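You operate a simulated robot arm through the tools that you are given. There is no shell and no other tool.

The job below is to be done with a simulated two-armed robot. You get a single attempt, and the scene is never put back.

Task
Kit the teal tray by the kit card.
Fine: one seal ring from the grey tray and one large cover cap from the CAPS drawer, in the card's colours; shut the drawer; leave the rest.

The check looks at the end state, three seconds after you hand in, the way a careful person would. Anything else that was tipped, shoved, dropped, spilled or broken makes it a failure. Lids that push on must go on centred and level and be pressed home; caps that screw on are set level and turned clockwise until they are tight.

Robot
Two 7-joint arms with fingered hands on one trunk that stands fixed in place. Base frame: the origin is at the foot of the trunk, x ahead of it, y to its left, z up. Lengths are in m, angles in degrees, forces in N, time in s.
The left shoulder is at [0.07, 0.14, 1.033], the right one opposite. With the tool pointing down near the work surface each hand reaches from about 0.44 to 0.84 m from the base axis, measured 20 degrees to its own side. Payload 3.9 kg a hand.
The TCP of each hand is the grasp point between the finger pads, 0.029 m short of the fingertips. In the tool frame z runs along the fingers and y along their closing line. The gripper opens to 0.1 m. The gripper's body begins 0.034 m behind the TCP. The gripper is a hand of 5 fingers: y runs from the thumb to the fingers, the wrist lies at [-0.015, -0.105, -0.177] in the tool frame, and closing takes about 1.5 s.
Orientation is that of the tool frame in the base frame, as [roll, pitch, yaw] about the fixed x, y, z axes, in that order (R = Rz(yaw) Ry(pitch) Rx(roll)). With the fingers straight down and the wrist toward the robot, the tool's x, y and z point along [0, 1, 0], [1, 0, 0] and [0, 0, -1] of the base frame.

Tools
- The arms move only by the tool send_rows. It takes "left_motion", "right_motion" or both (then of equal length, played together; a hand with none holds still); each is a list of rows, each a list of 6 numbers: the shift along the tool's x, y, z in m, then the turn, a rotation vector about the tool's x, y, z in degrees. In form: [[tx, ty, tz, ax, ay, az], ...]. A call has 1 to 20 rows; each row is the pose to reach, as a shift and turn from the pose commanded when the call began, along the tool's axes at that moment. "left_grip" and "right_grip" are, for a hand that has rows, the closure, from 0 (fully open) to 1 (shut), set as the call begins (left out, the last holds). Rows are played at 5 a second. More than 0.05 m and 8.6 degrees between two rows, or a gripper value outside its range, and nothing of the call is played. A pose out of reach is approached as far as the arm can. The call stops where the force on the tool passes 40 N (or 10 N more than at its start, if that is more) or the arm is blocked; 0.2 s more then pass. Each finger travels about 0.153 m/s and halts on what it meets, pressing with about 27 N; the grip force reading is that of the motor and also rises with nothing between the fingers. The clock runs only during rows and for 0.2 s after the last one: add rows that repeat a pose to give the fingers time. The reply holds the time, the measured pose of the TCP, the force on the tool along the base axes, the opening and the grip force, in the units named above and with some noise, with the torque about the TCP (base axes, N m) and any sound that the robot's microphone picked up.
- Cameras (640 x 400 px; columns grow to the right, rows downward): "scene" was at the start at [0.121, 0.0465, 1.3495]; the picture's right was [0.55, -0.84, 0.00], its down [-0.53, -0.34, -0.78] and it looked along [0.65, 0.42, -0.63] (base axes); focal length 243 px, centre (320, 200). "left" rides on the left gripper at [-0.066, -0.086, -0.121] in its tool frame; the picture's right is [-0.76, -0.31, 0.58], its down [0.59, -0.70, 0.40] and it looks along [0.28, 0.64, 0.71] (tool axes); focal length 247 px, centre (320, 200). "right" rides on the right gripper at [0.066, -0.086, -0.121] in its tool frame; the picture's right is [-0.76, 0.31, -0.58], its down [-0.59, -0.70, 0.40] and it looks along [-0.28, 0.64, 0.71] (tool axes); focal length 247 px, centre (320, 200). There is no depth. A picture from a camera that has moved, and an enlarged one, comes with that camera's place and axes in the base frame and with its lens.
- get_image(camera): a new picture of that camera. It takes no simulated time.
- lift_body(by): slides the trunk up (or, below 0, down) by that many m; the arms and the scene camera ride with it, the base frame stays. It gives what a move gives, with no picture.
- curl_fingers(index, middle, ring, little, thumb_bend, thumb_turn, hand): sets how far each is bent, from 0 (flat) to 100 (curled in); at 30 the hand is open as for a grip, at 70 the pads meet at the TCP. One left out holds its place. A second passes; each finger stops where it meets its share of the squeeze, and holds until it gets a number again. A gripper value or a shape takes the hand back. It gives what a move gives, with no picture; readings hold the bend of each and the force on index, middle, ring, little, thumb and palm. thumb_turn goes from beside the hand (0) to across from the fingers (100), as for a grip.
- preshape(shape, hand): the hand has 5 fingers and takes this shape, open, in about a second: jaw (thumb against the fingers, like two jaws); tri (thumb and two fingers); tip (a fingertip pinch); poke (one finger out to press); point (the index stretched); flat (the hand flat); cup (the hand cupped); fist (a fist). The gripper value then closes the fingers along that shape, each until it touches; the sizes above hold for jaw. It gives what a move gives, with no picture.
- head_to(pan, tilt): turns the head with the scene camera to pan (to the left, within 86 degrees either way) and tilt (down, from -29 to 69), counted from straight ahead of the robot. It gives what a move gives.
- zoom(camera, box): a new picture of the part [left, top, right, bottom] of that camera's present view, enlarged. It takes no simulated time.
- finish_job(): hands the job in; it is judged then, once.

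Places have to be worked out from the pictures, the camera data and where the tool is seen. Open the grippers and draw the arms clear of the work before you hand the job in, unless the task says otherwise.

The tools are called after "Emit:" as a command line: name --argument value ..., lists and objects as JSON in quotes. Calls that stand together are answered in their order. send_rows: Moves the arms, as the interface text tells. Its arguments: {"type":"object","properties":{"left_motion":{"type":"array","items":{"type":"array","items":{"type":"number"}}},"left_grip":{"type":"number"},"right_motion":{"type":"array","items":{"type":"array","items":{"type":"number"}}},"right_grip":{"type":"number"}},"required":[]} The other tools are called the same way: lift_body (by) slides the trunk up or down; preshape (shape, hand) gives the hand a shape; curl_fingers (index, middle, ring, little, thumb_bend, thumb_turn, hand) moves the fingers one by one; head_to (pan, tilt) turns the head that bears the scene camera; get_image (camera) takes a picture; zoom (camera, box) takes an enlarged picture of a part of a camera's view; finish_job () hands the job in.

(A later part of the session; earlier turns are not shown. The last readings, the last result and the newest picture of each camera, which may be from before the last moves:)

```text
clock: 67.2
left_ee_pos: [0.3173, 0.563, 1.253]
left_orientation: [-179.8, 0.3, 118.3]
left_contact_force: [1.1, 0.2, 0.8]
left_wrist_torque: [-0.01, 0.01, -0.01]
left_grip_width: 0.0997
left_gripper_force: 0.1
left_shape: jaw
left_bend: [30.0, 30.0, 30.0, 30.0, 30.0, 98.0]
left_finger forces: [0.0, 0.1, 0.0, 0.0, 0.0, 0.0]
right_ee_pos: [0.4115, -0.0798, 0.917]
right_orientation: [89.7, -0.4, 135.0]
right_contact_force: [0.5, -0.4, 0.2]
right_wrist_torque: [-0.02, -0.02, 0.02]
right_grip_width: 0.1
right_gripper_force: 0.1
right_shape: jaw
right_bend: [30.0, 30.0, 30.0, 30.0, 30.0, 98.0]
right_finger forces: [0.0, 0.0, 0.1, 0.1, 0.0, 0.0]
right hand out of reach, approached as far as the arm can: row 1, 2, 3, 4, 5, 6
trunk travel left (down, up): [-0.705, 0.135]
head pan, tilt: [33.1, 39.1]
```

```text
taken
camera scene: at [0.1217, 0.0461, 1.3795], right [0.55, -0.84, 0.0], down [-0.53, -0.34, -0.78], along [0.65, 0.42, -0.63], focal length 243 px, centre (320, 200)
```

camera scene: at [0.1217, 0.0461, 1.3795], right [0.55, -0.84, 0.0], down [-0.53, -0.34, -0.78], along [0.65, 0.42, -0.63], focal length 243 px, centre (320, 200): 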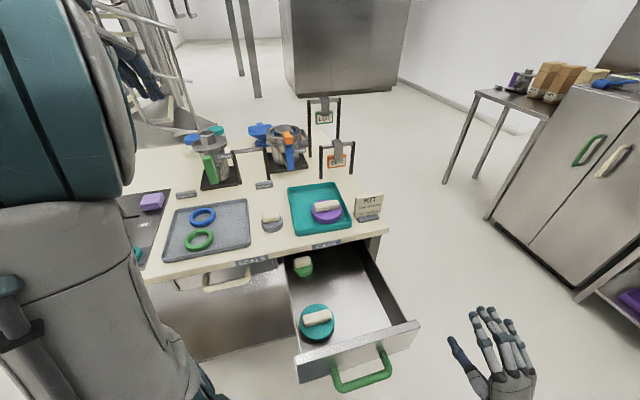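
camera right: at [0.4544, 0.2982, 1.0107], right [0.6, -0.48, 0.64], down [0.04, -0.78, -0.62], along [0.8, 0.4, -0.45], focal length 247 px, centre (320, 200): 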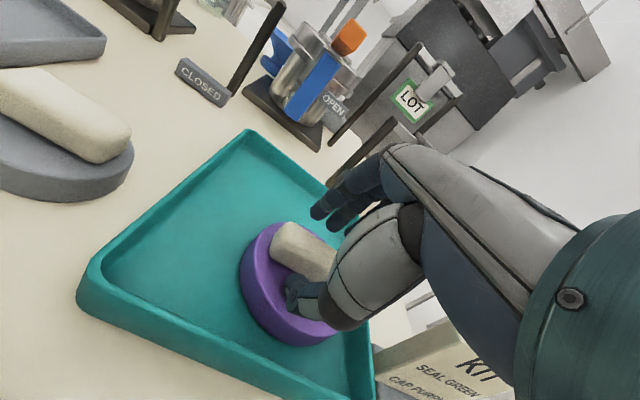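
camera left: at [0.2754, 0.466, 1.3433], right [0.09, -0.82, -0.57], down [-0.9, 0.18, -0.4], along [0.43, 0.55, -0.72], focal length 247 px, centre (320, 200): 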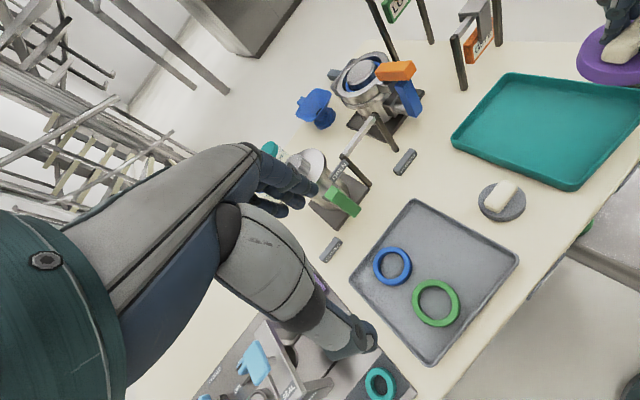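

I lower the trunk 0.18 m so the hand is back at handle height in the pose that worked before.

Emit:
lift_body --by -0.18

Emit:
get_image --camera "scene"

Emit:
get_image --camera "right"

```text
clock: 69.2
left_ee_pos: [0.3171, 0.5631, 1.0728]
left_orientation: [-179.9, 0.3, 118.3]
left_contact_force: [-0.3, 0.7, 0.1]
left_wrist_torque: [-0.02, 0.0, 0.03]
left_grip_width: 0.0998
left_gripper_force: 0.0
left_shape: jaw
left_bend: [30.0, 30.0, 30.0, 30.0, 30.0, 98.0]
left_finger forces: [0.0, 0.0, 0.0, 0.0, 0.1, 0.1]
right_ee_pos: [0.4119, -0.0796, 0.7396]
right_orientation: [89.8, -0.4, 135.0]
right_contact_force: [-0.7, -0.4, 0.7]
right_wrist_torque: [0.01, -0.01, 0.0]
right_grip_width: 0.0997
right_gripper_force: 0.0
right_shape: jaw
right_bend: [30.0, 30.0, 30.0, 30.0, 30.0, 98.0]
right_finger forces: [0.0, 0.0, 0.1, 0.0, 0.1, 0.0]
trunk travel left (down, up): [-0.525, 0.315]
head pan, tilt: [33.1, 39.1]
```

```text
taken
camera scene: at [0.1209, 0.0464, 1.1996], right [0.55, -0.84, 0.0], down [-0.53, -0.34, -0.78], along [0.65, 0.42, -0.63], focal length 243 px, centre (320, 200)
```

scene: 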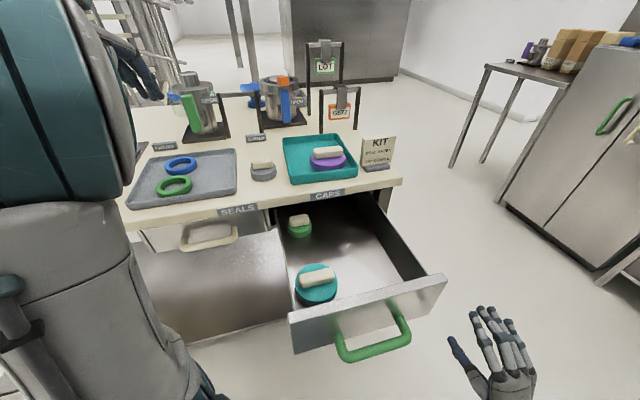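

```text
taken
camera right: at [0.2806, -0.1161, 0.6534], right [0.13, -0.95, 0.3], down [0.7, -0.13, -0.7], along [0.71, 0.3, 0.64], focal length 247 px, centre (320, 200)
```

right: 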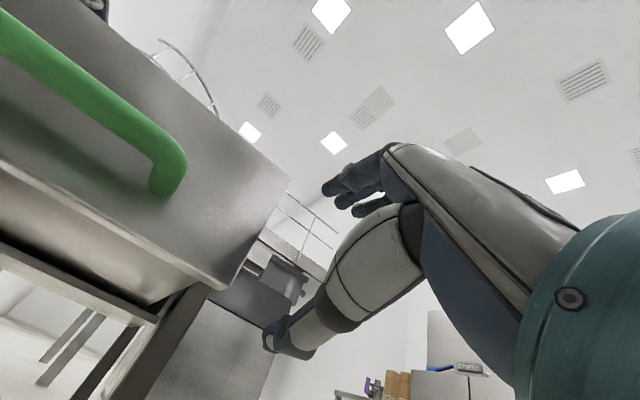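

The handle is to the left at the same height. I slide the open hand left around the bar (fingers above, thumb below), then forward onto it.

Emit:
send_rows --right_motion '[[0.035, 0.0005, -0.0012, 0, 0.4, 0], [0.07, 0.001, -0.0024, 0, 0.8, 0], [0.105, 0.0015, -0.0037, 0, 1.2, 0], [0.14, 0.002, -0.0049, 0, 1.6, 0], [0.1752, 0.0024, -0.0061, 0, 2, 0], [0.1758, 0.0024, 0.0037, 0, 2, 0], [0.1763, 0.0024, 0.0135, 0, 2, 0], [0.1763, 0.0024, 0.0135, 0, 2, 0]]'

Emit:
get_image --camera "right"

Emit:
zoom --camera "scene" --box '[280, 240, 460, 353]'

```text
clock: 71.0
left_ee_pos: [0.3185, 0.5642, 1.0728]
left_orientation: [-179.8, 0.3, 118.3]
left_contact_force: [-0.7, -0.3, 0.2]
left_wrist_torque: [-0.02, -0.02, 0.02]
left_grip_width: 0.0999
left_gripper_force: 0.1
left_shape: jaw
left_bend: [30.0, 30.0, 30.0, 30.0, 30.0, 98.0]
left_finger forces: [0.0, 0.0, 0.1, 0.0, 0.1, 0.1]
right_ee_pos: [0.2963, 0.0561, 0.743]
right_orientation: [89.8, -0.3, 136.9]
right_contact_force: [0.2, 0.1, 0.3]
right_wrist_torque: [-0.01, -0.02, 0.01]
right_grip_width: 0.0997
right_gripper_force: 0.0
right_shape: jaw
right_bend: [30.0, 30.0, 30.0, 30.0, 30.0, 98.0]
right_finger forces: [0.0, 0.0, 0.1, 0.0, 0.0, 0.0]
trunk travel left (down, up): [-0.525, 0.315]
head pan, tilt: [33.1, 39.1]
```

```text
taken
camera right: at [0.1673, 0.0139, 0.657], right [0.16, -0.94, 0.3], down [0.7, -0.11, -0.7], along [0.69, 0.32, 0.64], focal length 247 px, centre (320, 200)
```

right: 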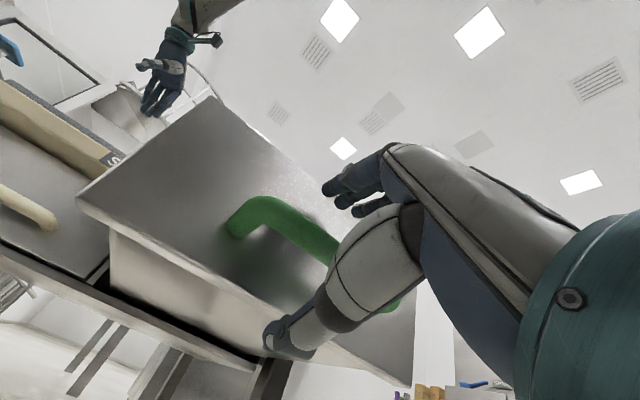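

```text
3.54 times, centred on (370, 296) of scene
camera zoom: at [0.121, 0.0463, 1.1995], right [0.55, -0.84, 0.0], down [-0.53, -0.34, -0.78], along [0.65, 0.42, -0.63], focal length 859 px, centre (143, -142)
```

zoom: 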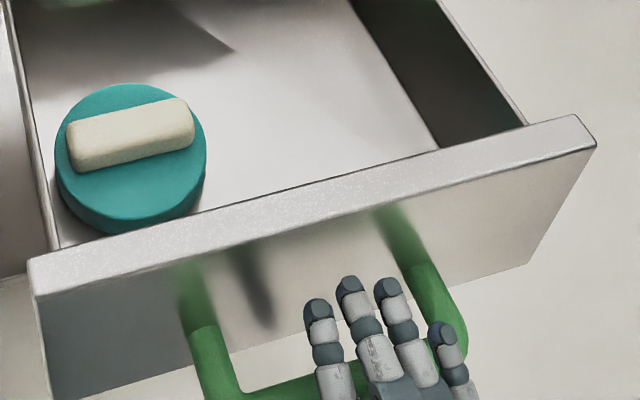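

The hand straddles the bar exactly as before. I close on it.

Emit:
send_rows --right_motion '[[0, 0, 0, 0, 0, 0], [0, 0, 0, 0, 0, 0], [0, 0, 0, 0, 0, 0], [0, 0, 0, 0, 0, 0], [0, 0, 0, 0, 0, 0], [0, 0, 0, 0, 0, 0], [0, 0, 0, 0, 0, 0], [0, 0, 0, 0, 0, 0]]' --right_grip 1.0

```text
clock: 72.8
left_ee_pos: [0.3175, 0.5629, 1.0725]
left_orientation: [-179.9, 0.3, 118.2]
left_contact_force: [-0.4, 0.0, 1.0]
left_wrist_torque: [-0.01, 0.03, -0.05]
left_grip_width: 0.0998
left_gripper_force: 0.0
left_shape: jaw
left_bend: [30.0, 30.0, 30.0, 30.0, 30.0, 98.0]
left_finger forces: [0.0, 0.0, 0.1, 0.1, 0.1, 0.0]
right_ee_pos: [0.2973, 0.0548, 0.743]
right_orientation: [89.7, -0.4, 137.0]
right_contact_force: [1.3, -0.3, 3.6]
right_wrist_torque: [-0.08, -0.16, -0.07]
right_grip_width: 0.0056
right_gripper_force: 26.4
right_shape: jaw
right_bend: [71.0, 70.0, 70.0, 69.0, 73.0, 100.0]
right_finger forces: [14.6, 5.9, 2.3, 2.6, 23.2, 0.0]
trunk travel left (down, up): [-0.525, 0.315]
head pan, tilt: [33.1, 39.1]
```

Gripped. I push the drawer back in slowly along its slide direction, most of the way first.

Emit:
send_rows --right_motion '[[0.0002, 0, 0.006, 0, 0, 0], [0.0005, 0, 0.016, 0, 0, 0], [0.0009, 0, 0.031, 0, 0, 0], [0.0013, 0, 0.047, 0, 0, 0], [0.0018, 0, 0.063, 0, 0, 0], [0.0022, 0, 0.079, 0, 0, 0], [0.0027, 0, 0.095, 0, 0, 0], [0.0031, 0, 0.111, 0, 0, 0], [0.0036, 0, 0.127, 0, 0, 0], [0.004, 0, 0.143, 0, 0, 0], [0.0045, 0, 0.159, 0, 0, 0], [0.0049, 0, 0.175, 0, 0, 0], [0.0053, 0, 0.19, 0, 0, 0], [0.0058, 0, 0.206, 0, 0, 0], [0.0062, 0, 0.222, 0, 0, 0], [0.0067, 0, 0.238, 0, 0, 0], [0.0071, 0, 0.254, 0, 0, 0], [0.0075, 0, 0.268, 0, 0, 0], [0.0079, 0, 0.28, 0, 0, 0], [0.0081, 0, 0.286, 0, 0, 0]]'

Emit:
get_image --camera "scene"

```text
clock: 77.0
left_ee_pos: [0.3186, 0.5632, 1.0726]
left_orientation: [-179.9, 0.3, 118.2]
left_contact_force: [-0.2, 0.8, 0.4]
left_wrist_torque: [-0.03, -0.01, -0.04]
left_grip_width: 0.0996
left_gripper_force: 0.1
left_shape: jaw
left_bend: [30.0, 30.0, 30.0, 30.0, 30.0, 98.0]
left_finger forces: [0.0, 0.1, 0.0, 0.1, 0.0, 0.1]
right_ee_pos: [0.4873, 0.2694, 0.7435]
right_orientation: [89.8, -0.3, 136.9]
right_contact_force: [3.2, -3.2, 1.0]
right_wrist_torque: [-0.01, -0.11, -0.06]
right_grip_width: 0.0061
right_gripper_force: 27.1
right_shape: jaw
right_bend: [71.0, 70.0, 70.0, 69.0, 74.0, 100.0]
right_finger forces: [11.8, 4.8, 1.8, 2.1, 23.3, 0.0]
trunk travel left (down, up): [-0.525, 0.315]
head pan, tilt: [33.1, 39.1]
```

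```text
taken
camera scene: at [0.1214, 0.0461, 1.1995], right [0.55, -0.84, 0.0], down [-0.53, -0.34, -0.78], along [0.65, 0.42, -0.63], focal length 243 px, centre (320, 200)
```

scene: 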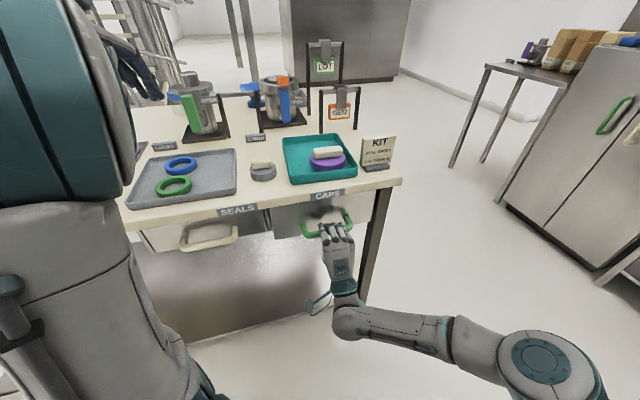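

About 3 cm remains. I push the rest gently, slightly beyond to seat it.

Emit:
send_rows --right_motion '[[0.0002, 0, 0.008, 0, 0, 0], [0.0005, 0, 0.016, 0, 0, 0], [0.0007, 0, 0.023, 0, 0, 0], [0.0008, 0, 0.028, 0, 0, 0], [0.0009, 0, 0.032, 0, 0, 0], [0.001, 0, 0.035, 0, 0, 0], [0.001, 0, 0.035, 0, 0, 0]]'

Emit:
zoom --camera "scene" --box '[240, 170, 400, 270]'

```text
clock: 78.5
left_ee_pos: [0.3186, 0.5633, 1.0721]
left_orientation: [-179.9, 0.3, 118.3]
left_contact_force: [0.6, -0.3, 0.4]
left_wrist_torque: [0.01, -0.01, 0.0]
left_grip_width: 0.0999
left_gripper_force: 0.1
left_shape: jaw
left_bend: [30.0, 30.0, 30.0, 30.0, 30.0, 98.0]
left_finger forces: [0.0, 0.0, 0.1, 0.0, 0.1, 0.0]
right_ee_pos: [0.5094, 0.2959, 0.743]
right_orientation: [89.8, -0.4, 136.9]
right_contact_force: [5.3, -2.3, -0.5]
right_wrist_torque: [-0.07, -0.12, -0.05]
right_grip_width: 0.0062
right_gripper_force: 26.8
right_shape: jaw
right_bend: [71.0, 70.0, 70.0, 69.0, 74.0, 100.0]
right_finger forces: [11.8, 3.1, 1.9, 2.0, 23.7, 0.1]
trunk travel left (down, up): [-0.525, 0.315]
head pan, tilt: [33.1, 39.1]
```

```text
4.00 times, centred on (320, 220) of scene
camera zoom: at [0.1217, 0.0462, 1.1995], right [0.55, -0.84, 0.0], down [-0.53, -0.34, -0.78], along [0.65, 0.42, -0.63], focal length 970 px, centre (320, 120)
```

zoom: 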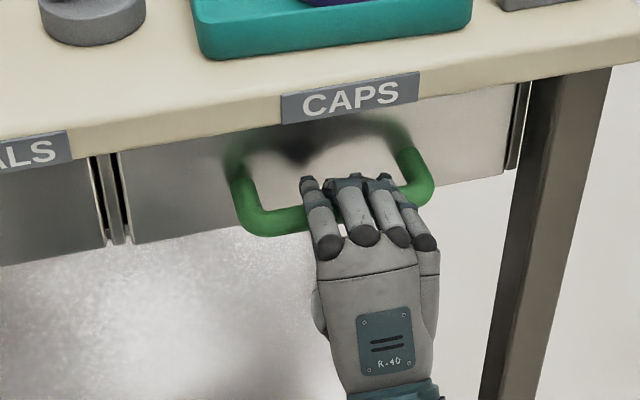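

I compare with the exact same zoom used on the originally closed drawer.

Emit:
zoom --camera "scene" --box '[270, 175, 370, 238]'

```text
6.35 times, centred on (320, 206) of scene
camera zoom: at [0.1217, 0.0462, 1.1995], right [0.55, -0.84, 0.0], down [-0.53, -0.34, -0.78], along [0.65, 0.42, -0.63], focal length 1540 px, centre (320, 159)
```

zoom: 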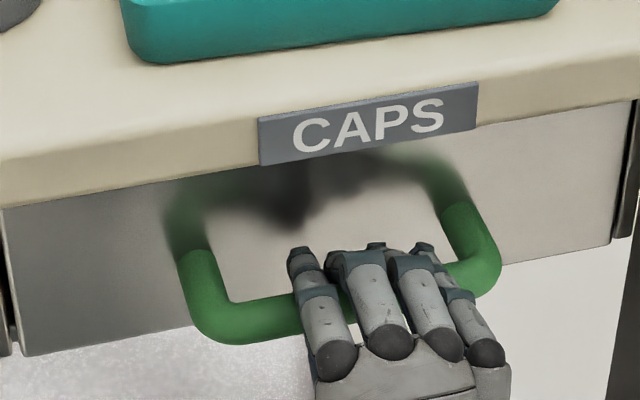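

It's still ~4 mm proud. I push on another centimetre or until it resists.

Emit:
send_rows --right_motion '[[0, 0, 0.004, 0, 0, 0], [0, 0, 0.008, 0, 0, 0], [0, 0, 0.011, 0, 0, 0], [0, 0, 0.011, 0, 0, 0]]'

Emit:
zoom --camera "scene" --box '[270, 175, 370, 238]'

```text
clock: 79.5
left_ee_pos: [0.3172, 0.5639, 1.0729]
left_orientation: [-179.8, 0.3, 118.4]
left_contact_force: [-0.2, 0.0, 0.3]
left_wrist_torque: [0.02, 0.01, -0.02]
left_grip_width: 0.0995
left_gripper_force: 0.1
left_shape: jaw
left_bend: [30.0, 30.0, 30.0, 30.0, 30.0, 98.0]
left_finger forces: [0.0, 0.0, 0.0, 0.0, 0.0, 0.1]
right_ee_pos: [0.517, 0.3059, 0.7434]
right_orientation: [89.9, -0.2, 137.1]
right_contact_force: [-2.0, -2.3, -5.0]
right_wrist_torque: [-0.05, -0.08, -0.03]
right_grip_width: 0.0048
right_gripper_force: 26.7
right_shape: jaw
right_bend: [71.0, 70.0, 70.0, 71.0, 77.0, 100.0]
right_finger forces: [1.0, 0.0, 0.7, 1.3, 6.9, 0.0]
trunk travel left (down, up): [-0.525, 0.315]
head pan, tilt: [33.1, 39.1]
```

```text
6.35 times, centred on (320, 206) of scene
camera zoom: at [0.1214, 0.0465, 1.1994], right [0.55, -0.84, 0.0], down [-0.53, -0.34, -0.78], along [0.65, 0.42, -0.63], focal length 1540 px, centre (320, 159)
```

zoom: 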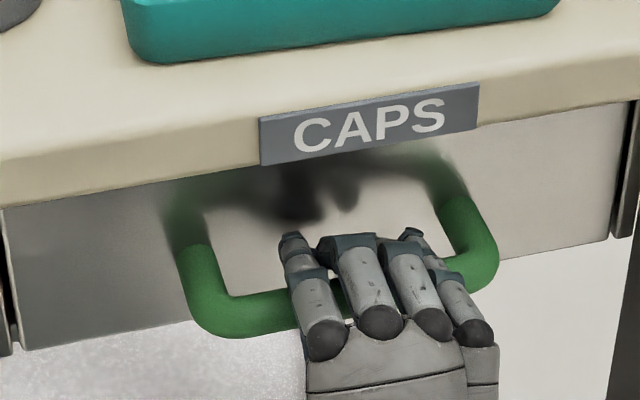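

The drawer front now coincides exactly with its original closed position. I open the hand and withdraw straight back.

Emit:
send_rows --right_motion '[[0, 0, 0, 0, 0, 0], [0, 0, 0, 0, 0, 0], [0, 0, 0, 0, 0, 0], [0, 0, 0, 0, 0, 0], [0, 0, 0, 0, 0, 0], [0, 0, 0, 0, 0, 0]]' --right_grip 0

Emit:
send_rows --right_motion '[[0, 0, -0.03, 0, 0, 0], [0, 0, -0.06, 0, 0, 0], [0, 0, -0.09, 0, 0, 0], [0, 0, -0.12, 0, 0, 0], [-0.03, 0, -0.15, 0, 0, 0]]'

Emit:
zoom --camera "scene" --box '[270, 175, 370, 238]'

Emit:
get_image --camera "scene"

```text
clock: 81.0
left_ee_pos: [0.3179, 0.5629, 1.0732]
left_orientation: [-179.7, 0.3, 118.2]
left_contact_force: [0.0, -0.9, 0.3]
left_wrist_torque: [-0.01, 0.03, 0.02]
left_grip_width: 0.0998
left_gripper_force: 0.0
left_shape: jaw
left_bend: [30.0, 30.0, 30.0, 30.0, 30.0, 98.0]
left_finger forces: [0.1, 0.1, 0.0, 0.0, 0.0, 0.1]
right_ee_pos: [0.5172, 0.3035, 0.7444]
right_orientation: [89.8, -0.3, 136.9]
right_contact_force: [0.2, 0.1, 0.0]
right_wrist_torque: [0.01, 0.01, 0.0]
right_grip_width: 0.0999
right_gripper_force: 0.2
right_shape: jaw
right_bend: [30.0, 30.0, 30.0, 30.0, 30.0, 98.0]
right_finger forces: [0.0, 0.0, 0.1, 0.0, 0.0, 0.0]
trunk travel left (down, up): [-0.525, 0.315]
head pan, tilt: [33.1, 39.1]
```

```text
clock: 82.2
left_ee_pos: [0.3185, 0.5618, 1.0731]
left_orientation: [-179.8, 0.2, 118.3]
left_contact_force: [0.4, -0.5, 0.1]
left_wrist_torque: [0.01, -0.01, -0.01]
left_grip_width: 0.0996
left_gripper_force: 0.0
left_shape: jaw
left_bend: [30.0, 30.0, 30.0, 30.0, 30.0, 98.0]
left_finger forces: [0.0, 0.0, 0.0, 0.0, 0.1, 0.1]
right_ee_pos: [0.4358, 0.1727, 0.7431]
right_orientation: [89.7, -0.4, 136.9]
right_contact_force: [0.6, 0.7, 0.4]
right_wrist_torque: [0.02, -0.07, 0.03]
right_grip_width: 0.1
right_gripper_force: 0.1
right_shape: jaw
right_bend: [30.0, 30.0, 30.0, 30.0, 30.0, 98.0]
right_finger forces: [0.0, 0.1, 0.1, 0.0, 0.1, 0.1]
trunk travel left (down, up): [-0.525, 0.315]
head pan, tilt: [33.1, 39.1]
```

```text
6.35 times, centred on (320, 206) of scene
camera zoom: at [0.1213, 0.0452, 1.1995], right [0.55, -0.84, 0.0], down [-0.53, -0.34, -0.78], along [0.65, 0.42, -0.63], focal length 1540 px, centre (320, 159)
```

zoom: 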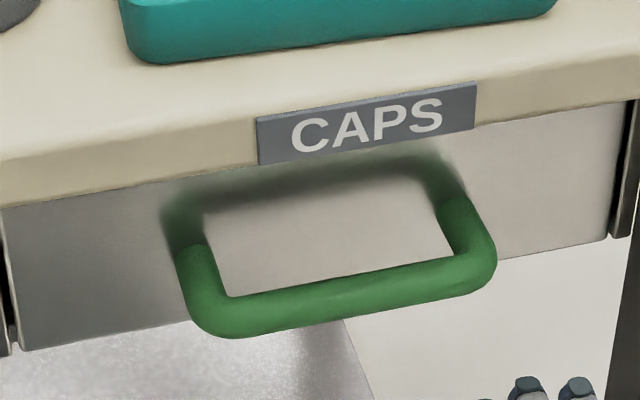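

```text
taken
camera scene: at [0.1213, 0.0452, 1.1995], right [0.55, -0.84, 0.0], down [-0.53, -0.34, -0.78], along [0.65, 0.42, -0.63], focal length 243 px, centre (320, 200)
```

scene: 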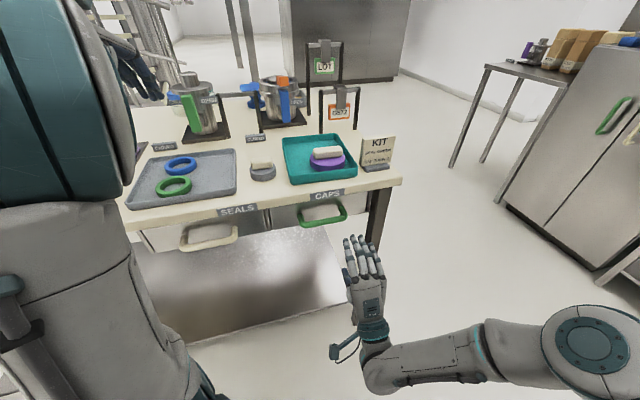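

The drawer is fully shut and free. Now the ring: I move the right hand aside, raise the trunk back 0.15 m, and set the left hand to a fingertip-pinch shape to inspect it.

Emit:
send_rows --right_motion '[[-0.035, 0, -0.025, 0, 0, 0], [-0.07, 0, -0.05, 0, 0, 0], [-0.11, 0, -0.075, 0, 0, 0], [-0.15, 0, -0.1, 0, 0, 0]]'

Emit:
lift_body --by 0.15

Emit:
preshape --shape "tip" --hand "left"

Emit:
get_image --camera "left"

Emit:
get_image --camera "scene"

```text
clock: 83.2
left_ee_pos: [0.318, 0.5615, 1.0724]
left_orientation: [-179.8, 0.3, 118.3]
left_contact_force: [0.8, -0.2, 0.7]
left_wrist_torque: [0.01, -0.02, -0.02]
left_grip_width: 0.0998
left_gripper_force: 0.0
left_shape: jaw
left_bend: [30.0, 30.0, 30.0, 30.0, 30.0, 98.0]
left_finger forces: [0.0, 0.0, 0.0, 0.0, 0.1, 0.0]
right_ee_pos: [0.477, -0.0013, 0.7428]
right_orientation: [89.8, -0.3, 137.0]
right_contact_force: [-1.2, 0.3, -0.2]
right_wrist_torque: [-0.01, -0.01, 0.02]
right_grip_width: 0.1
right_gripper_force: 0.0
right_shape: jaw
right_bend: [30.0, 30.0, 30.0, 30.0, 30.0, 98.0]
right_finger forces: [0.0, 0.1, 0.1, 0.0, 0.1, 0.0]
trunk travel left (down, up): [-0.525, 0.315]
head pan, tilt: [33.1, 39.1]
```

```text
clock: 84.9
left_ee_pos: [0.3182, 0.5633, 1.2215]
left_orientation: [-179.7, 0.3, 118.3]
left_contact_force: [-0.3, 0.3, 0.1]
left_wrist_torque: [0.0, -0.02, 0.0]
left_grip_width: 0.0996
left_gripper_force: 0.0
left_shape: jaw
left_bend: [30.0, 30.0, 30.0, 30.0, 30.0, 98.0]
left_finger forces: [0.0, 0.0, 0.1, 0.0, 0.1, 0.0]
right_ee_pos: [0.477, -0.0014, 0.8926]
right_orientation: [89.8, -0.3, 137.0]
right_contact_force: [-0.1, 0.1, -0.3]
right_wrist_torque: [0.01, 0.01, 0.01]
right_grip_width: 0.0999
right_gripper_force: 0.0
right_shape: jaw
right_bend: [30.0, 30.0, 30.0, 30.0, 30.0, 98.0]
right_finger forces: [0.1, 0.0, 0.0, 0.1, 0.0, 0.0]
trunk travel left (down, up): [-0.675, 0.165]
head pan, tilt: [33.1, 39.1]
```

```text
clock: 85.8
left_ee_pos: [0.3168, 0.5638, 1.2217]
left_orientation: [-179.8, 0.2, 118.3]
left_contact_force: [-0.2, 0.2, 0.3]
left_wrist_torque: [-0.01, 0.01, 0.01]
left_grip_width: 0.0996
left_gripper_force: 0.0
left_shape: tip
left_bend: [30.0, 98.0, 99.0, 99.0, 30.0, 98.0]
left_finger forces: [0.0, 0.1, 0.0, 0.0, 0.0, 0.0]
right_ee_pos: [0.476, -0.001, 0.8928]
right_orientation: [89.8, -0.4, 136.9]
right_contact_force: [0.2, -0.3, 0.2]
right_wrist_torque: [-0.02, -0.01, 0.0]
right_grip_width: 0.1001
right_gripper_force: 0.2
right_shape: jaw
right_bend: [30.0, 30.0, 30.0, 30.0, 30.0, 98.0]
right_finger forces: [0.0, 0.0, 0.0, 0.1, 0.0, 0.0]
trunk travel left (down, up): [-0.675, 0.165]
head pan, tilt: [33.1, 39.1]
```

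```text
taken
camera left: at [0.2735, 0.4644, 1.3443], right [0.09, -0.82, -0.57], down [-0.9, 0.18, -0.4], along [0.43, 0.55, -0.72], focal length 247 px, centre (320, 200)
```

left: 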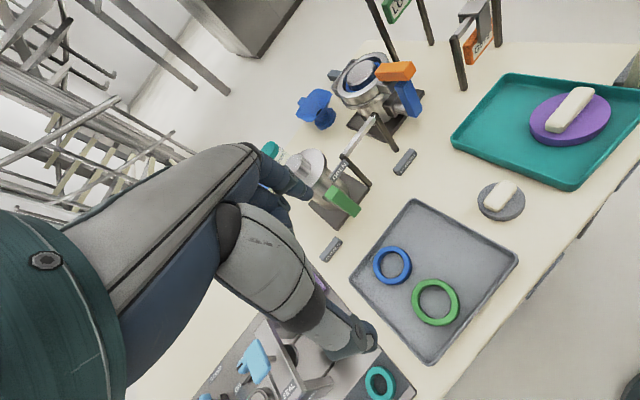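

```text
taken
camera scene: at [0.121, 0.0464, 1.3495], right [0.55, -0.84, 0.0], down [-0.53, -0.34, -0.78], along [0.65, 0.42, -0.63], focal length 243 px, centre (320, 200)
```

scene: 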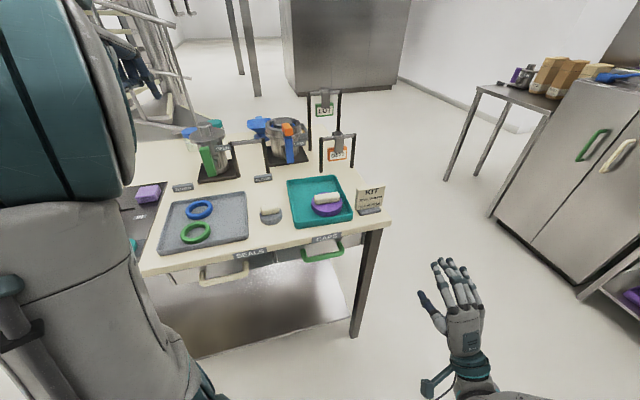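

The tip shape leaves only index and thumb extended, ideal for pinching the ring's rim. I zoom both cameras on the rings for precise positions.

Emit:
zoom --camera "left" --box '[340, 190, 540, 370]'

Emit:
zoom --camera "scene" --box '[150, 180, 260, 260]'

```text
2.22 times, centred on (440, 280) of left
camera zoom: at [0.2735, 0.4644, 1.3443], right [0.09, -0.82, -0.57], down [-0.9, 0.18, -0.4], along [0.43, 0.55, -0.72], focal length 549 px, centre (53, 22)
```

zoom: 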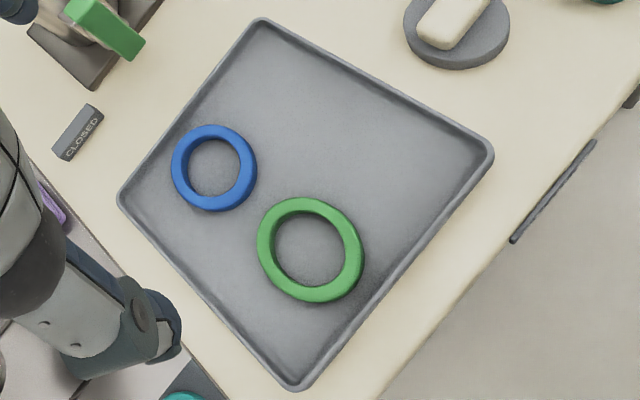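

```text
5.00 times, centred on (205, 220) of scene
camera zoom: at [0.121, 0.0464, 1.3495], right [0.55, -0.84, 0.0], down [-0.53, -0.34, -0.78], along [0.65, 0.42, -0.63], focal length 1213 px, centre (895, 100)
```

zoom: 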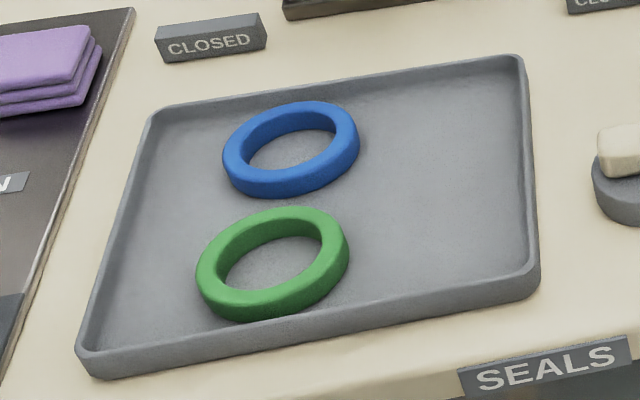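

Ring centre refines to [0.313, 0.560], top z≈0.887. I'll pinch its +x rim (thumb in the hole, index outside), away from the blue ring and the wall. I rotate the left hand to yaw 90 above that point with a half-closed pinch.

Emit:
send_rows --left_motion '[[-0.0035, 0.0047, 0.034, 0, 0, 5.7], [-0.0069, 0.0094, 0.068, 0, 0, 11.3], [-0.0104, 0.0142, 0.102, 0, 0, 17], [-0.0138, 0.0189, 0.136, 0, 0, 22.6], [-0.0173, 0.0236, 0.17, 0, 0, 28.3], [-0.0173, 0.0236, 0.17, 0, 0, 28.3]]' --left_grip 0.5

Emit:
get_image --camera "left"

Emit:
get_image --camera "scene"

```text
clock: 87.2
left_ee_pos: [0.3464, 0.5567, 1.0528]
left_orientation: [-179.9, 0.3, 89.9]
left_contact_force: [0.1, 0.3, 0.8]
left_wrist_torque: [0.02, -0.01, -0.02]
left_grip_width: 0.0502
left_gripper_force: 0.0
left_shape: tip
left_bend: [45.0, 98.0, 99.0, 99.0, 35.0, 100.0]
left_finger forces: [0.0, 0.1, 0.1, 0.1, 0.0, 0.1]
right_ee_pos: [0.4766, -0.0027, 0.8925]
right_orientation: [89.7, -0.4, 137.0]
right_contact_force: [-0.4, -1.0, 0.7]
right_wrist_torque: [-0.03, -0.02, 0.0]
right_grip_width: 0.0997
right_gripper_force: 0.0
right_shape: jaw
right_bend: [30.0, 30.0, 30.0, 30.0, 30.0, 98.0]
right_finger forces: [0.1, 0.0, 0.1, 0.0, 0.0, 0.0]
trunk travel left (down, up): [-0.675, 0.165]
head pan, tilt: [33.1, 39.1]
```

```text
taken
camera left: at [0.2608, 0.4918, 1.1743], right [-0.31, -0.76, -0.57], down [-0.7, 0.59, -0.4], along [0.64, 0.28, -0.71], focal length 247 px, centre (320, 200)
```

left: 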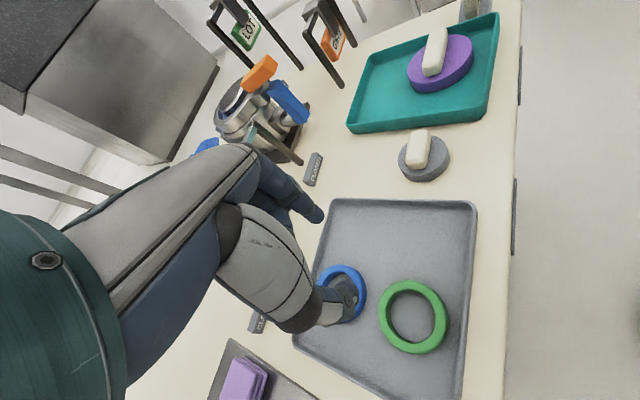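

```text
taken
camera scene: at [0.1208, 0.0456, 1.3496], right [0.55, -0.84, 0.0], down [-0.53, -0.34, -0.78], along [0.65, 0.42, -0.63], focal length 243 px, centre (320, 200)
```

scene: 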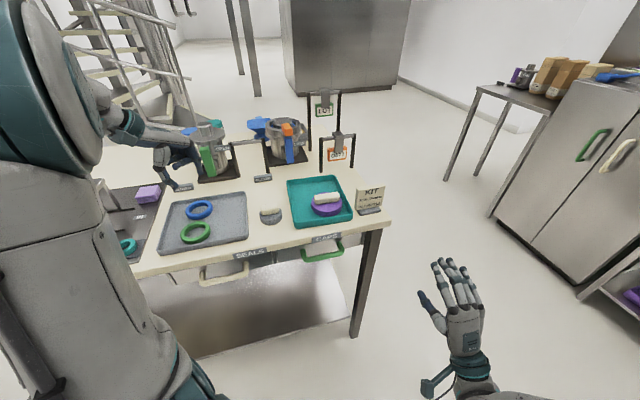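

Yaw 90 is reachable and the ring re-measures at [0.311, 0.561]. I descend to ~4.5 cm above the pinch height and check alignment.

Emit:
send_rows --left_motion '[[0.0005, -0.001, 0.035, 0, 0, 0], [0.001, -0.002, 0.07, 0, 0, 0], [0.001, -0.002, 0.1, 0, 0, 0], [0.001, -0.002, 0.1, 0, 0, 0]]'

Emit:
get_image --camera "left"

Emit:
zoom --camera "scene" --box '[130, 150, 260, 250]'

```text
clock: 88.2
left_ee_pos: [0.3449, 0.5575, 0.953]
left_orientation: [-180.0, 0.4, 89.9]
left_contact_force: [-0.7, 0.1, 0.4]
left_wrist_torque: [0.01, 0.06, -0.01]
left_grip_width: 0.0507
left_gripper_force: 0.1
left_shape: tip
left_bend: [45.0, 98.0, 99.0, 99.0, 35.0, 100.0]
left_finger forces: [0.1, 0.0, 0.1, 0.0, 0.0, 0.0]
right_ee_pos: [0.4765, -0.0016, 0.8929]
right_orientation: [89.8, -0.3, 137.1]
right_contact_force: [-0.7, -1.2, -0.2]
right_wrist_torque: [0.0, -0.01, 0.01]
right_grip_width: 0.1
right_gripper_force: 0.0
right_shape: jaw
right_bend: [30.0, 30.0, 30.0, 30.0, 30.0, 98.0]
right_finger forces: [0.0, 0.0, 0.0, 0.1, 0.0, 0.1]
trunk travel left (down, up): [-0.675, 0.165]
head pan, tilt: [33.1, 39.1]
```

```text
taken
camera left: at [0.2593, 0.4916, 1.0739], right [-0.31, -0.76, -0.57], down [-0.7, 0.59, -0.4], along [0.64, 0.28, -0.71], focal length 247 px, centre (320, 200)
```

left: 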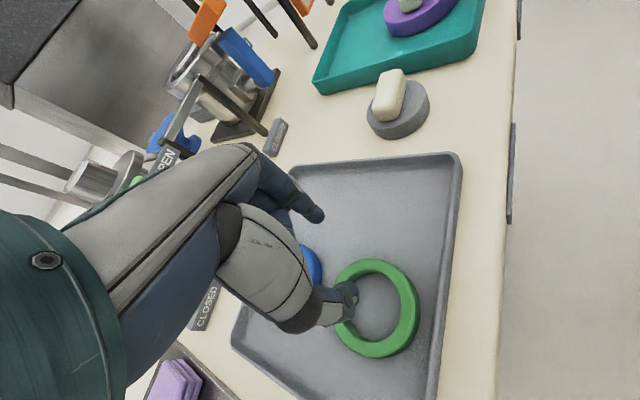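

```text
4.00 times, centred on (195, 200) of scene
camera zoom: at [0.1209, 0.0458, 1.3496], right [0.55, -0.84, 0.0], down [-0.53, -0.34, -0.78], along [0.65, 0.42, -0.63], focal length 970 px, centre (820, 200)
```

zoom: 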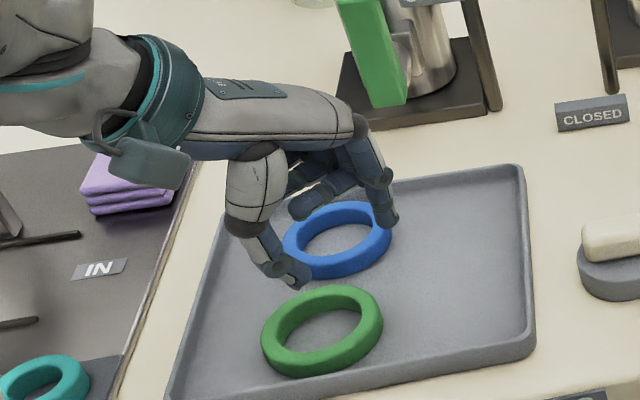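

Fingertip midpoint sits right over the rim (radial offset 33 mm, as wanted). I descend further with a 3 mm sideways trim.

Emit:
send_rows --left_motion '[[-0.0015, 0, 0.02, 0, 0, 0], [-0.003, 0, 0.035, 0, 0, 0], [-0.003, 0, 0.041, 0, 0, 0], [-0.003, 0, 0.041, 0, 0, 0]]'

Emit:
get_image --camera "left"

Emit:
zoom --camera "scene" --box '[130, 150, 260, 250]'

```text
clock: 89.2
left_ee_pos: [0.3442, 0.5546, 0.9104]
left_orientation: [-180.0, 0.4, 89.9]
left_contact_force: [0.1, 0.1, 0.1]
left_wrist_torque: [0.02, -0.03, 0.0]
left_grip_width: 0.0503
left_gripper_force: 0.0
left_shape: tip
left_bend: [45.0, 98.0, 99.0, 99.0, 35.0, 100.0]
left_finger forces: [0.0, 0.0, 0.1, 0.0, 0.1, 0.0]
right_ee_pos: [0.4754, -0.0007, 0.8926]
right_orientation: [89.8, -0.3, 137.1]
right_contact_force: [-0.9, 0.0, 0.2]
right_wrist_torque: [-0.01, -0.01, -0.01]
right_grip_width: 0.0998
right_gripper_force: 0.0
right_shape: jaw
right_bend: [30.0, 30.0, 30.0, 30.0, 30.0, 98.0]
right_finger forces: [0.0, 0.1, 0.0, 0.1, 0.0, 0.1]
trunk travel left (down, up): [-0.675, 0.165]
head pan, tilt: [33.1, 39.1]
```

```text
taken
camera left: at [0.2587, 0.4883, 1.0326], right [-0.31, -0.76, -0.57], down [-0.7, 0.59, -0.4], along [0.64, 0.28, -0.72], focal length 247 px, centre (320, 200)
```

left: 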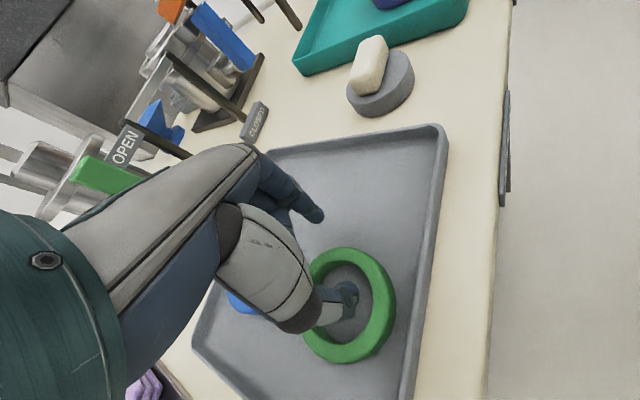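

```text
4.00 times, centred on (195, 200) of scene
camera zoom: at [0.121, 0.0463, 1.3495], right [0.55, -0.84, 0.0], down [-0.53, -0.34, -0.78], along [0.65, 0.42, -0.63], focal length 970 px, centre (820, 200)
```

zoom: 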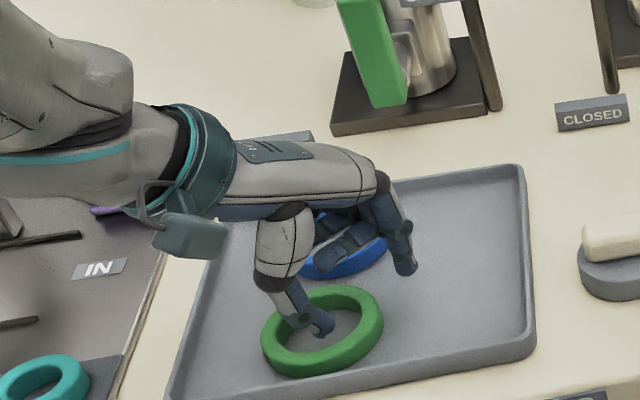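

Thumb is inside the hole and index outside. I lower the last ~6 mm gently.

Emit:
send_rows --left_motion '[[0, 0, 0.002, 0, 0, 0], [0, 0, 0.004, 0, 0, 0], [0, 0, 0.006, 0, 0, 0], [0, 0, 0.006, 0, 0, 0]]'

Emit:
zoom --camera "left" --box '[220, 160, 440, 390]'

```text
clock: 90.2
left_ee_pos: [0.3448, 0.5544, 0.9045]
left_orientation: [180.0, 0.4, 90.1]
left_contact_force: [-0.7, -0.6, 0.4]
left_wrist_torque: [0.01, 0.01, -0.05]
left_grip_width: 0.0504
left_gripper_force: 0.0
left_shape: tip
left_bend: [45.0, 98.0, 99.0, 99.0, 35.0, 100.0]
left_finger forces: [0.0, 0.0, 0.0, 0.0, 0.0, 0.0]
right_ee_pos: [0.4772, -0.0002, 0.8929]
right_orientation: [89.8, -0.4, 137.1]
right_contact_force: [1.3, 0.1, -0.5]
right_wrist_torque: [0.0, 0.01, -0.01]
right_grip_width: 0.1001
right_gripper_force: 0.1
right_shape: jaw
right_bend: [30.0, 30.0, 30.0, 30.0, 30.0, 98.0]
right_finger forces: [0.0, 0.0, 0.0, 0.0, 0.1, 0.0]
trunk travel left (down, up): [-0.675, 0.165]
head pan, tilt: [33.1, 39.1]
```

```text
1.74 times, centred on (330, 275) of left
camera zoom: at [0.2588, 0.4887, 1.0269], right [-0.31, -0.76, -0.57], down [-0.7, 0.59, -0.4], along [0.64, 0.28, -0.72], focal length 430 px, centre (303, 70)
```

zoom: 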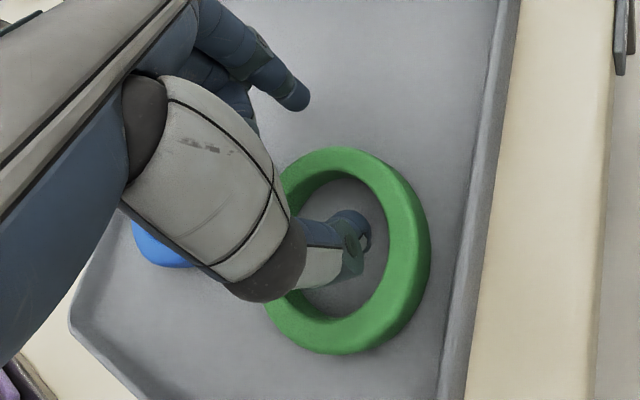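

No contact yet; I lower another few millimetres until the fingertips are near the tray floor.

Emit:
send_rows --left_motion '[[0, 0, 0.002, 0, 0, 0], [0, 0, 0.004, 0, 0, 0], [0, 0, 0.005, 0, 0, 0], [0, 0, 0.005, 0, 0, 0]]'

```text
clock: 91.2
left_ee_pos: [0.344, 0.5553, 0.9005]
left_orientation: [180.0, 0.5, 89.9]
left_contact_force: [0.8, 0.2, -0.7]
left_wrist_torque: [0.02, 0.0, -0.01]
left_grip_width: 0.0501
left_gripper_force: 0.2
left_shape: tip
left_bend: [45.0, 98.0, 99.0, 99.0, 35.0, 100.0]
left_finger forces: [0.0, 0.0, 0.1, 0.0, 0.1, 0.1]
right_ee_pos: [0.4778, -0.0008, 0.8926]
right_orientation: [89.8, -0.3, 136.9]
right_contact_force: [0.6, -0.3, -0.2]
right_wrist_torque: [-0.02, 0.01, 0.02]
right_grip_width: 0.0998
right_gripper_force: 0.0
right_shape: jaw
right_bend: [30.0, 30.0, 30.0, 30.0, 30.0, 98.0]
right_finger forces: [0.0, 0.0, 0.0, 0.0, 0.1, 0.1]
trunk travel left (down, up): [-0.675, 0.165]
head pan, tilt: [33.1, 39.1]
```

Still free. Another 4 mm.

Emit:
send_rows --left_motion '[[0, 0, 0.0015, 0, 0, 0], [0, 0, 0.003, 0, 0, 0], [0, 0, 0.0045, 0, 0, 0], [0, 0, 0.0045, 0, 0, 0]]'

Emit:
zoom --camera "scene" --box '[150, 180, 250, 250]'

Emit:
zoom --camera "left" --box '[220, 160, 440, 390]'

```text
clock: 92.2
left_ee_pos: [0.3441, 0.5547, 0.8969]
left_orientation: [179.9, 0.2, 90.0]
left_contact_force: [-0.2, 0.2, 0.7]
left_wrist_torque: [-0.05, 0.06, 0.0]
left_grip_width: 0.0504
left_gripper_force: 0.0
left_shape: tip
left_bend: [45.0, 98.0, 99.0, 99.0, 35.0, 100.0]
left_finger forces: [0.0, 0.1, 0.1, 0.0, 1.1, 0.0]
right_ee_pos: [0.477, -0.0017, 0.894]
right_orientation: [89.8, -0.3, 137.0]
right_contact_force: [0.5, -0.7, 0.9]
right_wrist_torque: [0.05, -0.01, -0.02]
right_grip_width: 0.1
right_gripper_force: 0.0
right_shape: jaw
right_bend: [30.0, 30.0, 30.0, 30.0, 30.0, 98.0]
right_finger forces: [0.0, 0.1, 0.0, 0.1, 0.1, 0.0]
trunk travel left (down, up): [-0.675, 0.165]
head pan, tilt: [33.1, 39.1]
```

```text
5.71 times, centred on (200, 215) of scene
camera zoom: at [0.1209, 0.0463, 1.3495], right [0.55, -0.84, 0.0], down [-0.53, -0.34, -0.78], along [0.65, 0.42, -0.63], focal length 1386 px, centre (1006, 114)
```

zoom: 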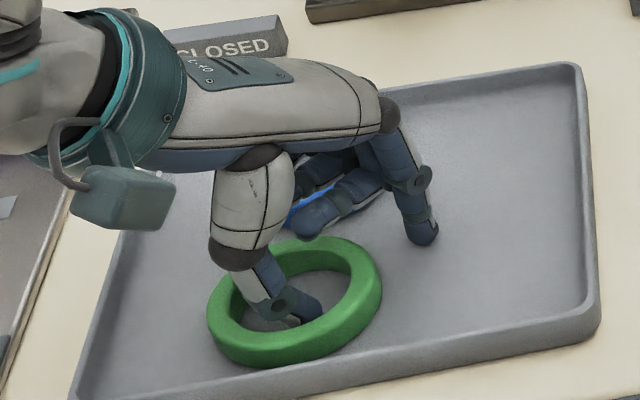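

```text
1.74 times, centred on (330, 275) of left
camera zoom: at [0.2588, 0.4889, 1.0178], right [-0.31, -0.76, -0.57], down [-0.7, 0.59, -0.4], along [0.64, 0.28, -0.71], focal length 430 px, centre (303, 70)
```

zoom: 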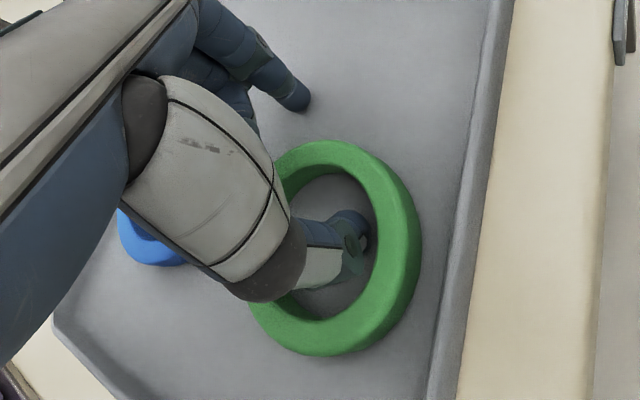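

The thumb just brushes the tray floor. I lift 1.5 mm and close the pinch on the rim.

Emit:
send_rows --left_motion '[[0, 0, -0.0015, 0, 0, 0], [0, 0, -0.0015, 0, 0, 0], [0, 0, -0.0015, 0, 0, 0], [0, 0, -0.0015, 0, 0, 0], [0, 0, -0.0015, 0, 0, 0], [0, 0, -0.0015, 0, 0, 0], [0, 0, -0.0015, 0, 0, 0]]' --left_grip 1.0

Emit:
zoom --camera "scene" --box '[150, 180, 250, 250]'

Emit:
zoom --camera "left" --box '[220, 160, 440, 390]'

```text
clock: 93.8
left_ee_pos: [0.3447, 0.5545, 0.8975]
left_orientation: [-180.0, 0.4, 90.0]
left_contact_force: [0.4, -0.4, 0.4]
left_wrist_torque: [0.01, 0.11, 0.03]
left_grip_width: 0.0097
left_gripper_force: 27.3
left_shape: tip
left_bend: [71.0, 100.0, 100.0, 100.0, 74.0, 100.0]
left_finger forces: [17.1, 0.0, 0.1, 0.0, 17.3, 0.0]
right_ee_pos: [0.4765, -0.0017, 0.8933]
right_orientation: [89.8, -0.3, 137.1]
right_contact_force: [-0.2, -0.2, 0.0]
right_wrist_torque: [0.01, 0.01, -0.01]
right_grip_width: 0.1
right_gripper_force: 0.1
right_shape: jaw
right_bend: [30.0, 30.0, 30.0, 30.0, 30.0, 98.0]
right_finger forces: [0.0, 0.0, 0.0, 0.0, 0.1, 0.1]
trunk travel left (down, up): [-0.675, 0.165]
head pan, tilt: [33.1, 39.1]
```

```text
5.71 times, centred on (200, 215) of scene
camera zoom: at [0.1209, 0.0462, 1.3495], right [0.55, -0.84, 0.0], down [-0.53, -0.34, -0.78], along [0.65, 0.42, -0.63], focal length 1386 px, centre (1006, 114)
```

zoom: 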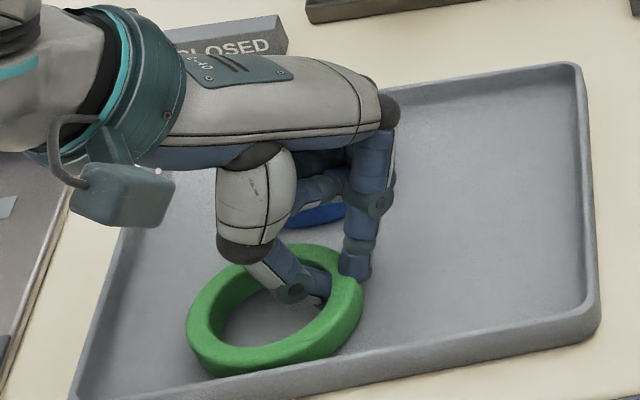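

```text
1.74 times, centred on (330, 275) of left
camera zoom: at [0.2589, 0.4887, 1.0192], right [-0.31, -0.76, -0.57], down [-0.7, 0.59, -0.4], along [0.64, 0.28, -0.72], focal length 430 px, centre (303, 70)
```

zoom: 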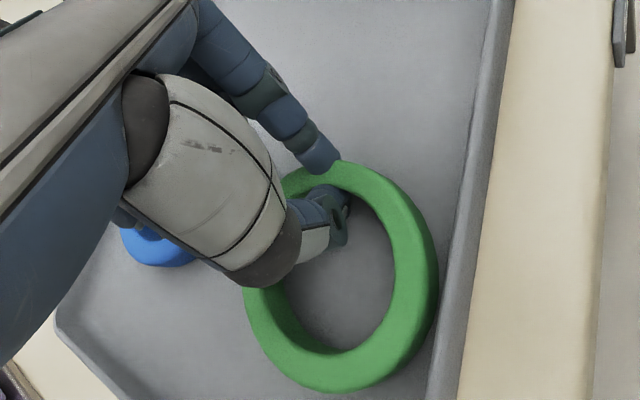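

The rim is pinched with balanced 17 N forces. I lift slowly and check that the ring comes along level.

Emit:
send_rows --left_motion '[[0, 0, -0.01, 0, 0, 0], [0, 0, -0.025, 0, 0, 0], [0, 0, -0.045, 0, 0, 0], [0, 0, -0.065, 0, 0, 0], [0, 0, -0.085, 0, 0, 0], [0, 0, -0.1, 0, 0, 0]]'

Emit:
get_image --camera "left"

Emit:
zoom --camera "scene" --box '[130, 150, 260, 250]'

```text
clock: 95.2
left_ee_pos: [0.344, 0.5556, 0.9969]
left_orientation: [-179.9, 0.4, 90.0]
left_contact_force: [0.0, 0.0, -0.5]
left_wrist_torque: [0.0, 0.01, 0.03]
left_grip_width: 0.0097
left_gripper_force: 26.7
left_shape: tip
left_bend: [71.0, 100.0, 100.0, 100.0, 74.0, 100.0]
left_finger forces: [18.3, 0.0, 0.0, 0.1, 18.5, 0.0]
right_ee_pos: [0.4775, -0.0006, 0.8919]
right_orientation: [89.8, -0.3, 137.1]
right_contact_force: [0.4, 0.2, 0.2]
right_wrist_torque: [0.0, -0.01, 0.04]
right_grip_width: 0.0998
right_gripper_force: 0.0
right_shape: jaw
right_bend: [30.0, 30.0, 30.0, 30.0, 30.0, 98.0]
right_finger forces: [0.0, 0.1, 0.0, 0.0, 0.0, 0.1]
trunk travel left (down, up): [-0.675, 0.165]
head pan, tilt: [33.1, 39.1]
```

```text
taken
camera left: at [0.2589, 0.4899, 1.1192], right [-0.31, -0.76, -0.57], down [-0.7, 0.59, -0.4], along [0.64, 0.28, -0.72], focal length 247 px, centre (320, 200)
```

left: 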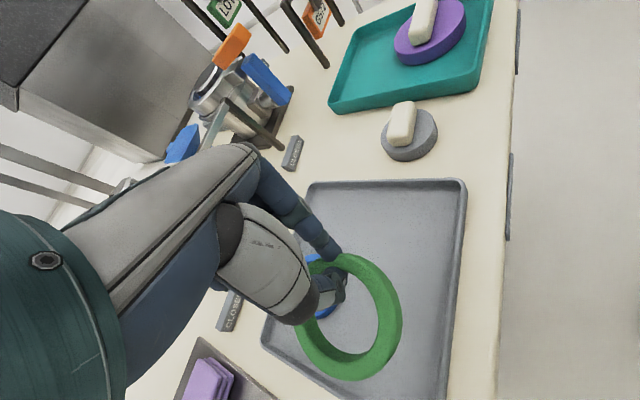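

```text
4.00 times, centred on (195, 200) of scene
camera zoom: at [0.1209, 0.0462, 1.3495], right [0.55, -0.84, 0.0], down [-0.53, -0.34, -0.78], along [0.65, 0.42, -0.63], focal length 970 px, centre (820, 200)
```

zoom: 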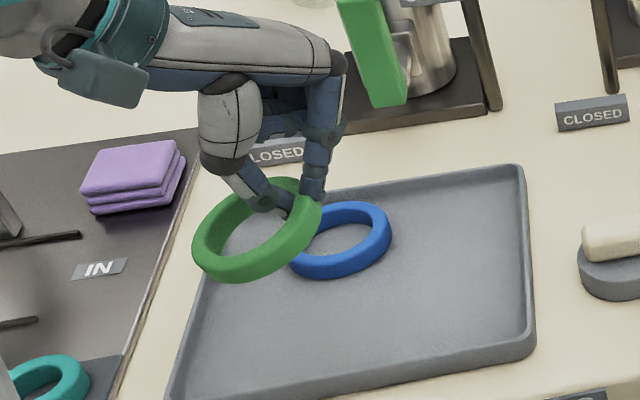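

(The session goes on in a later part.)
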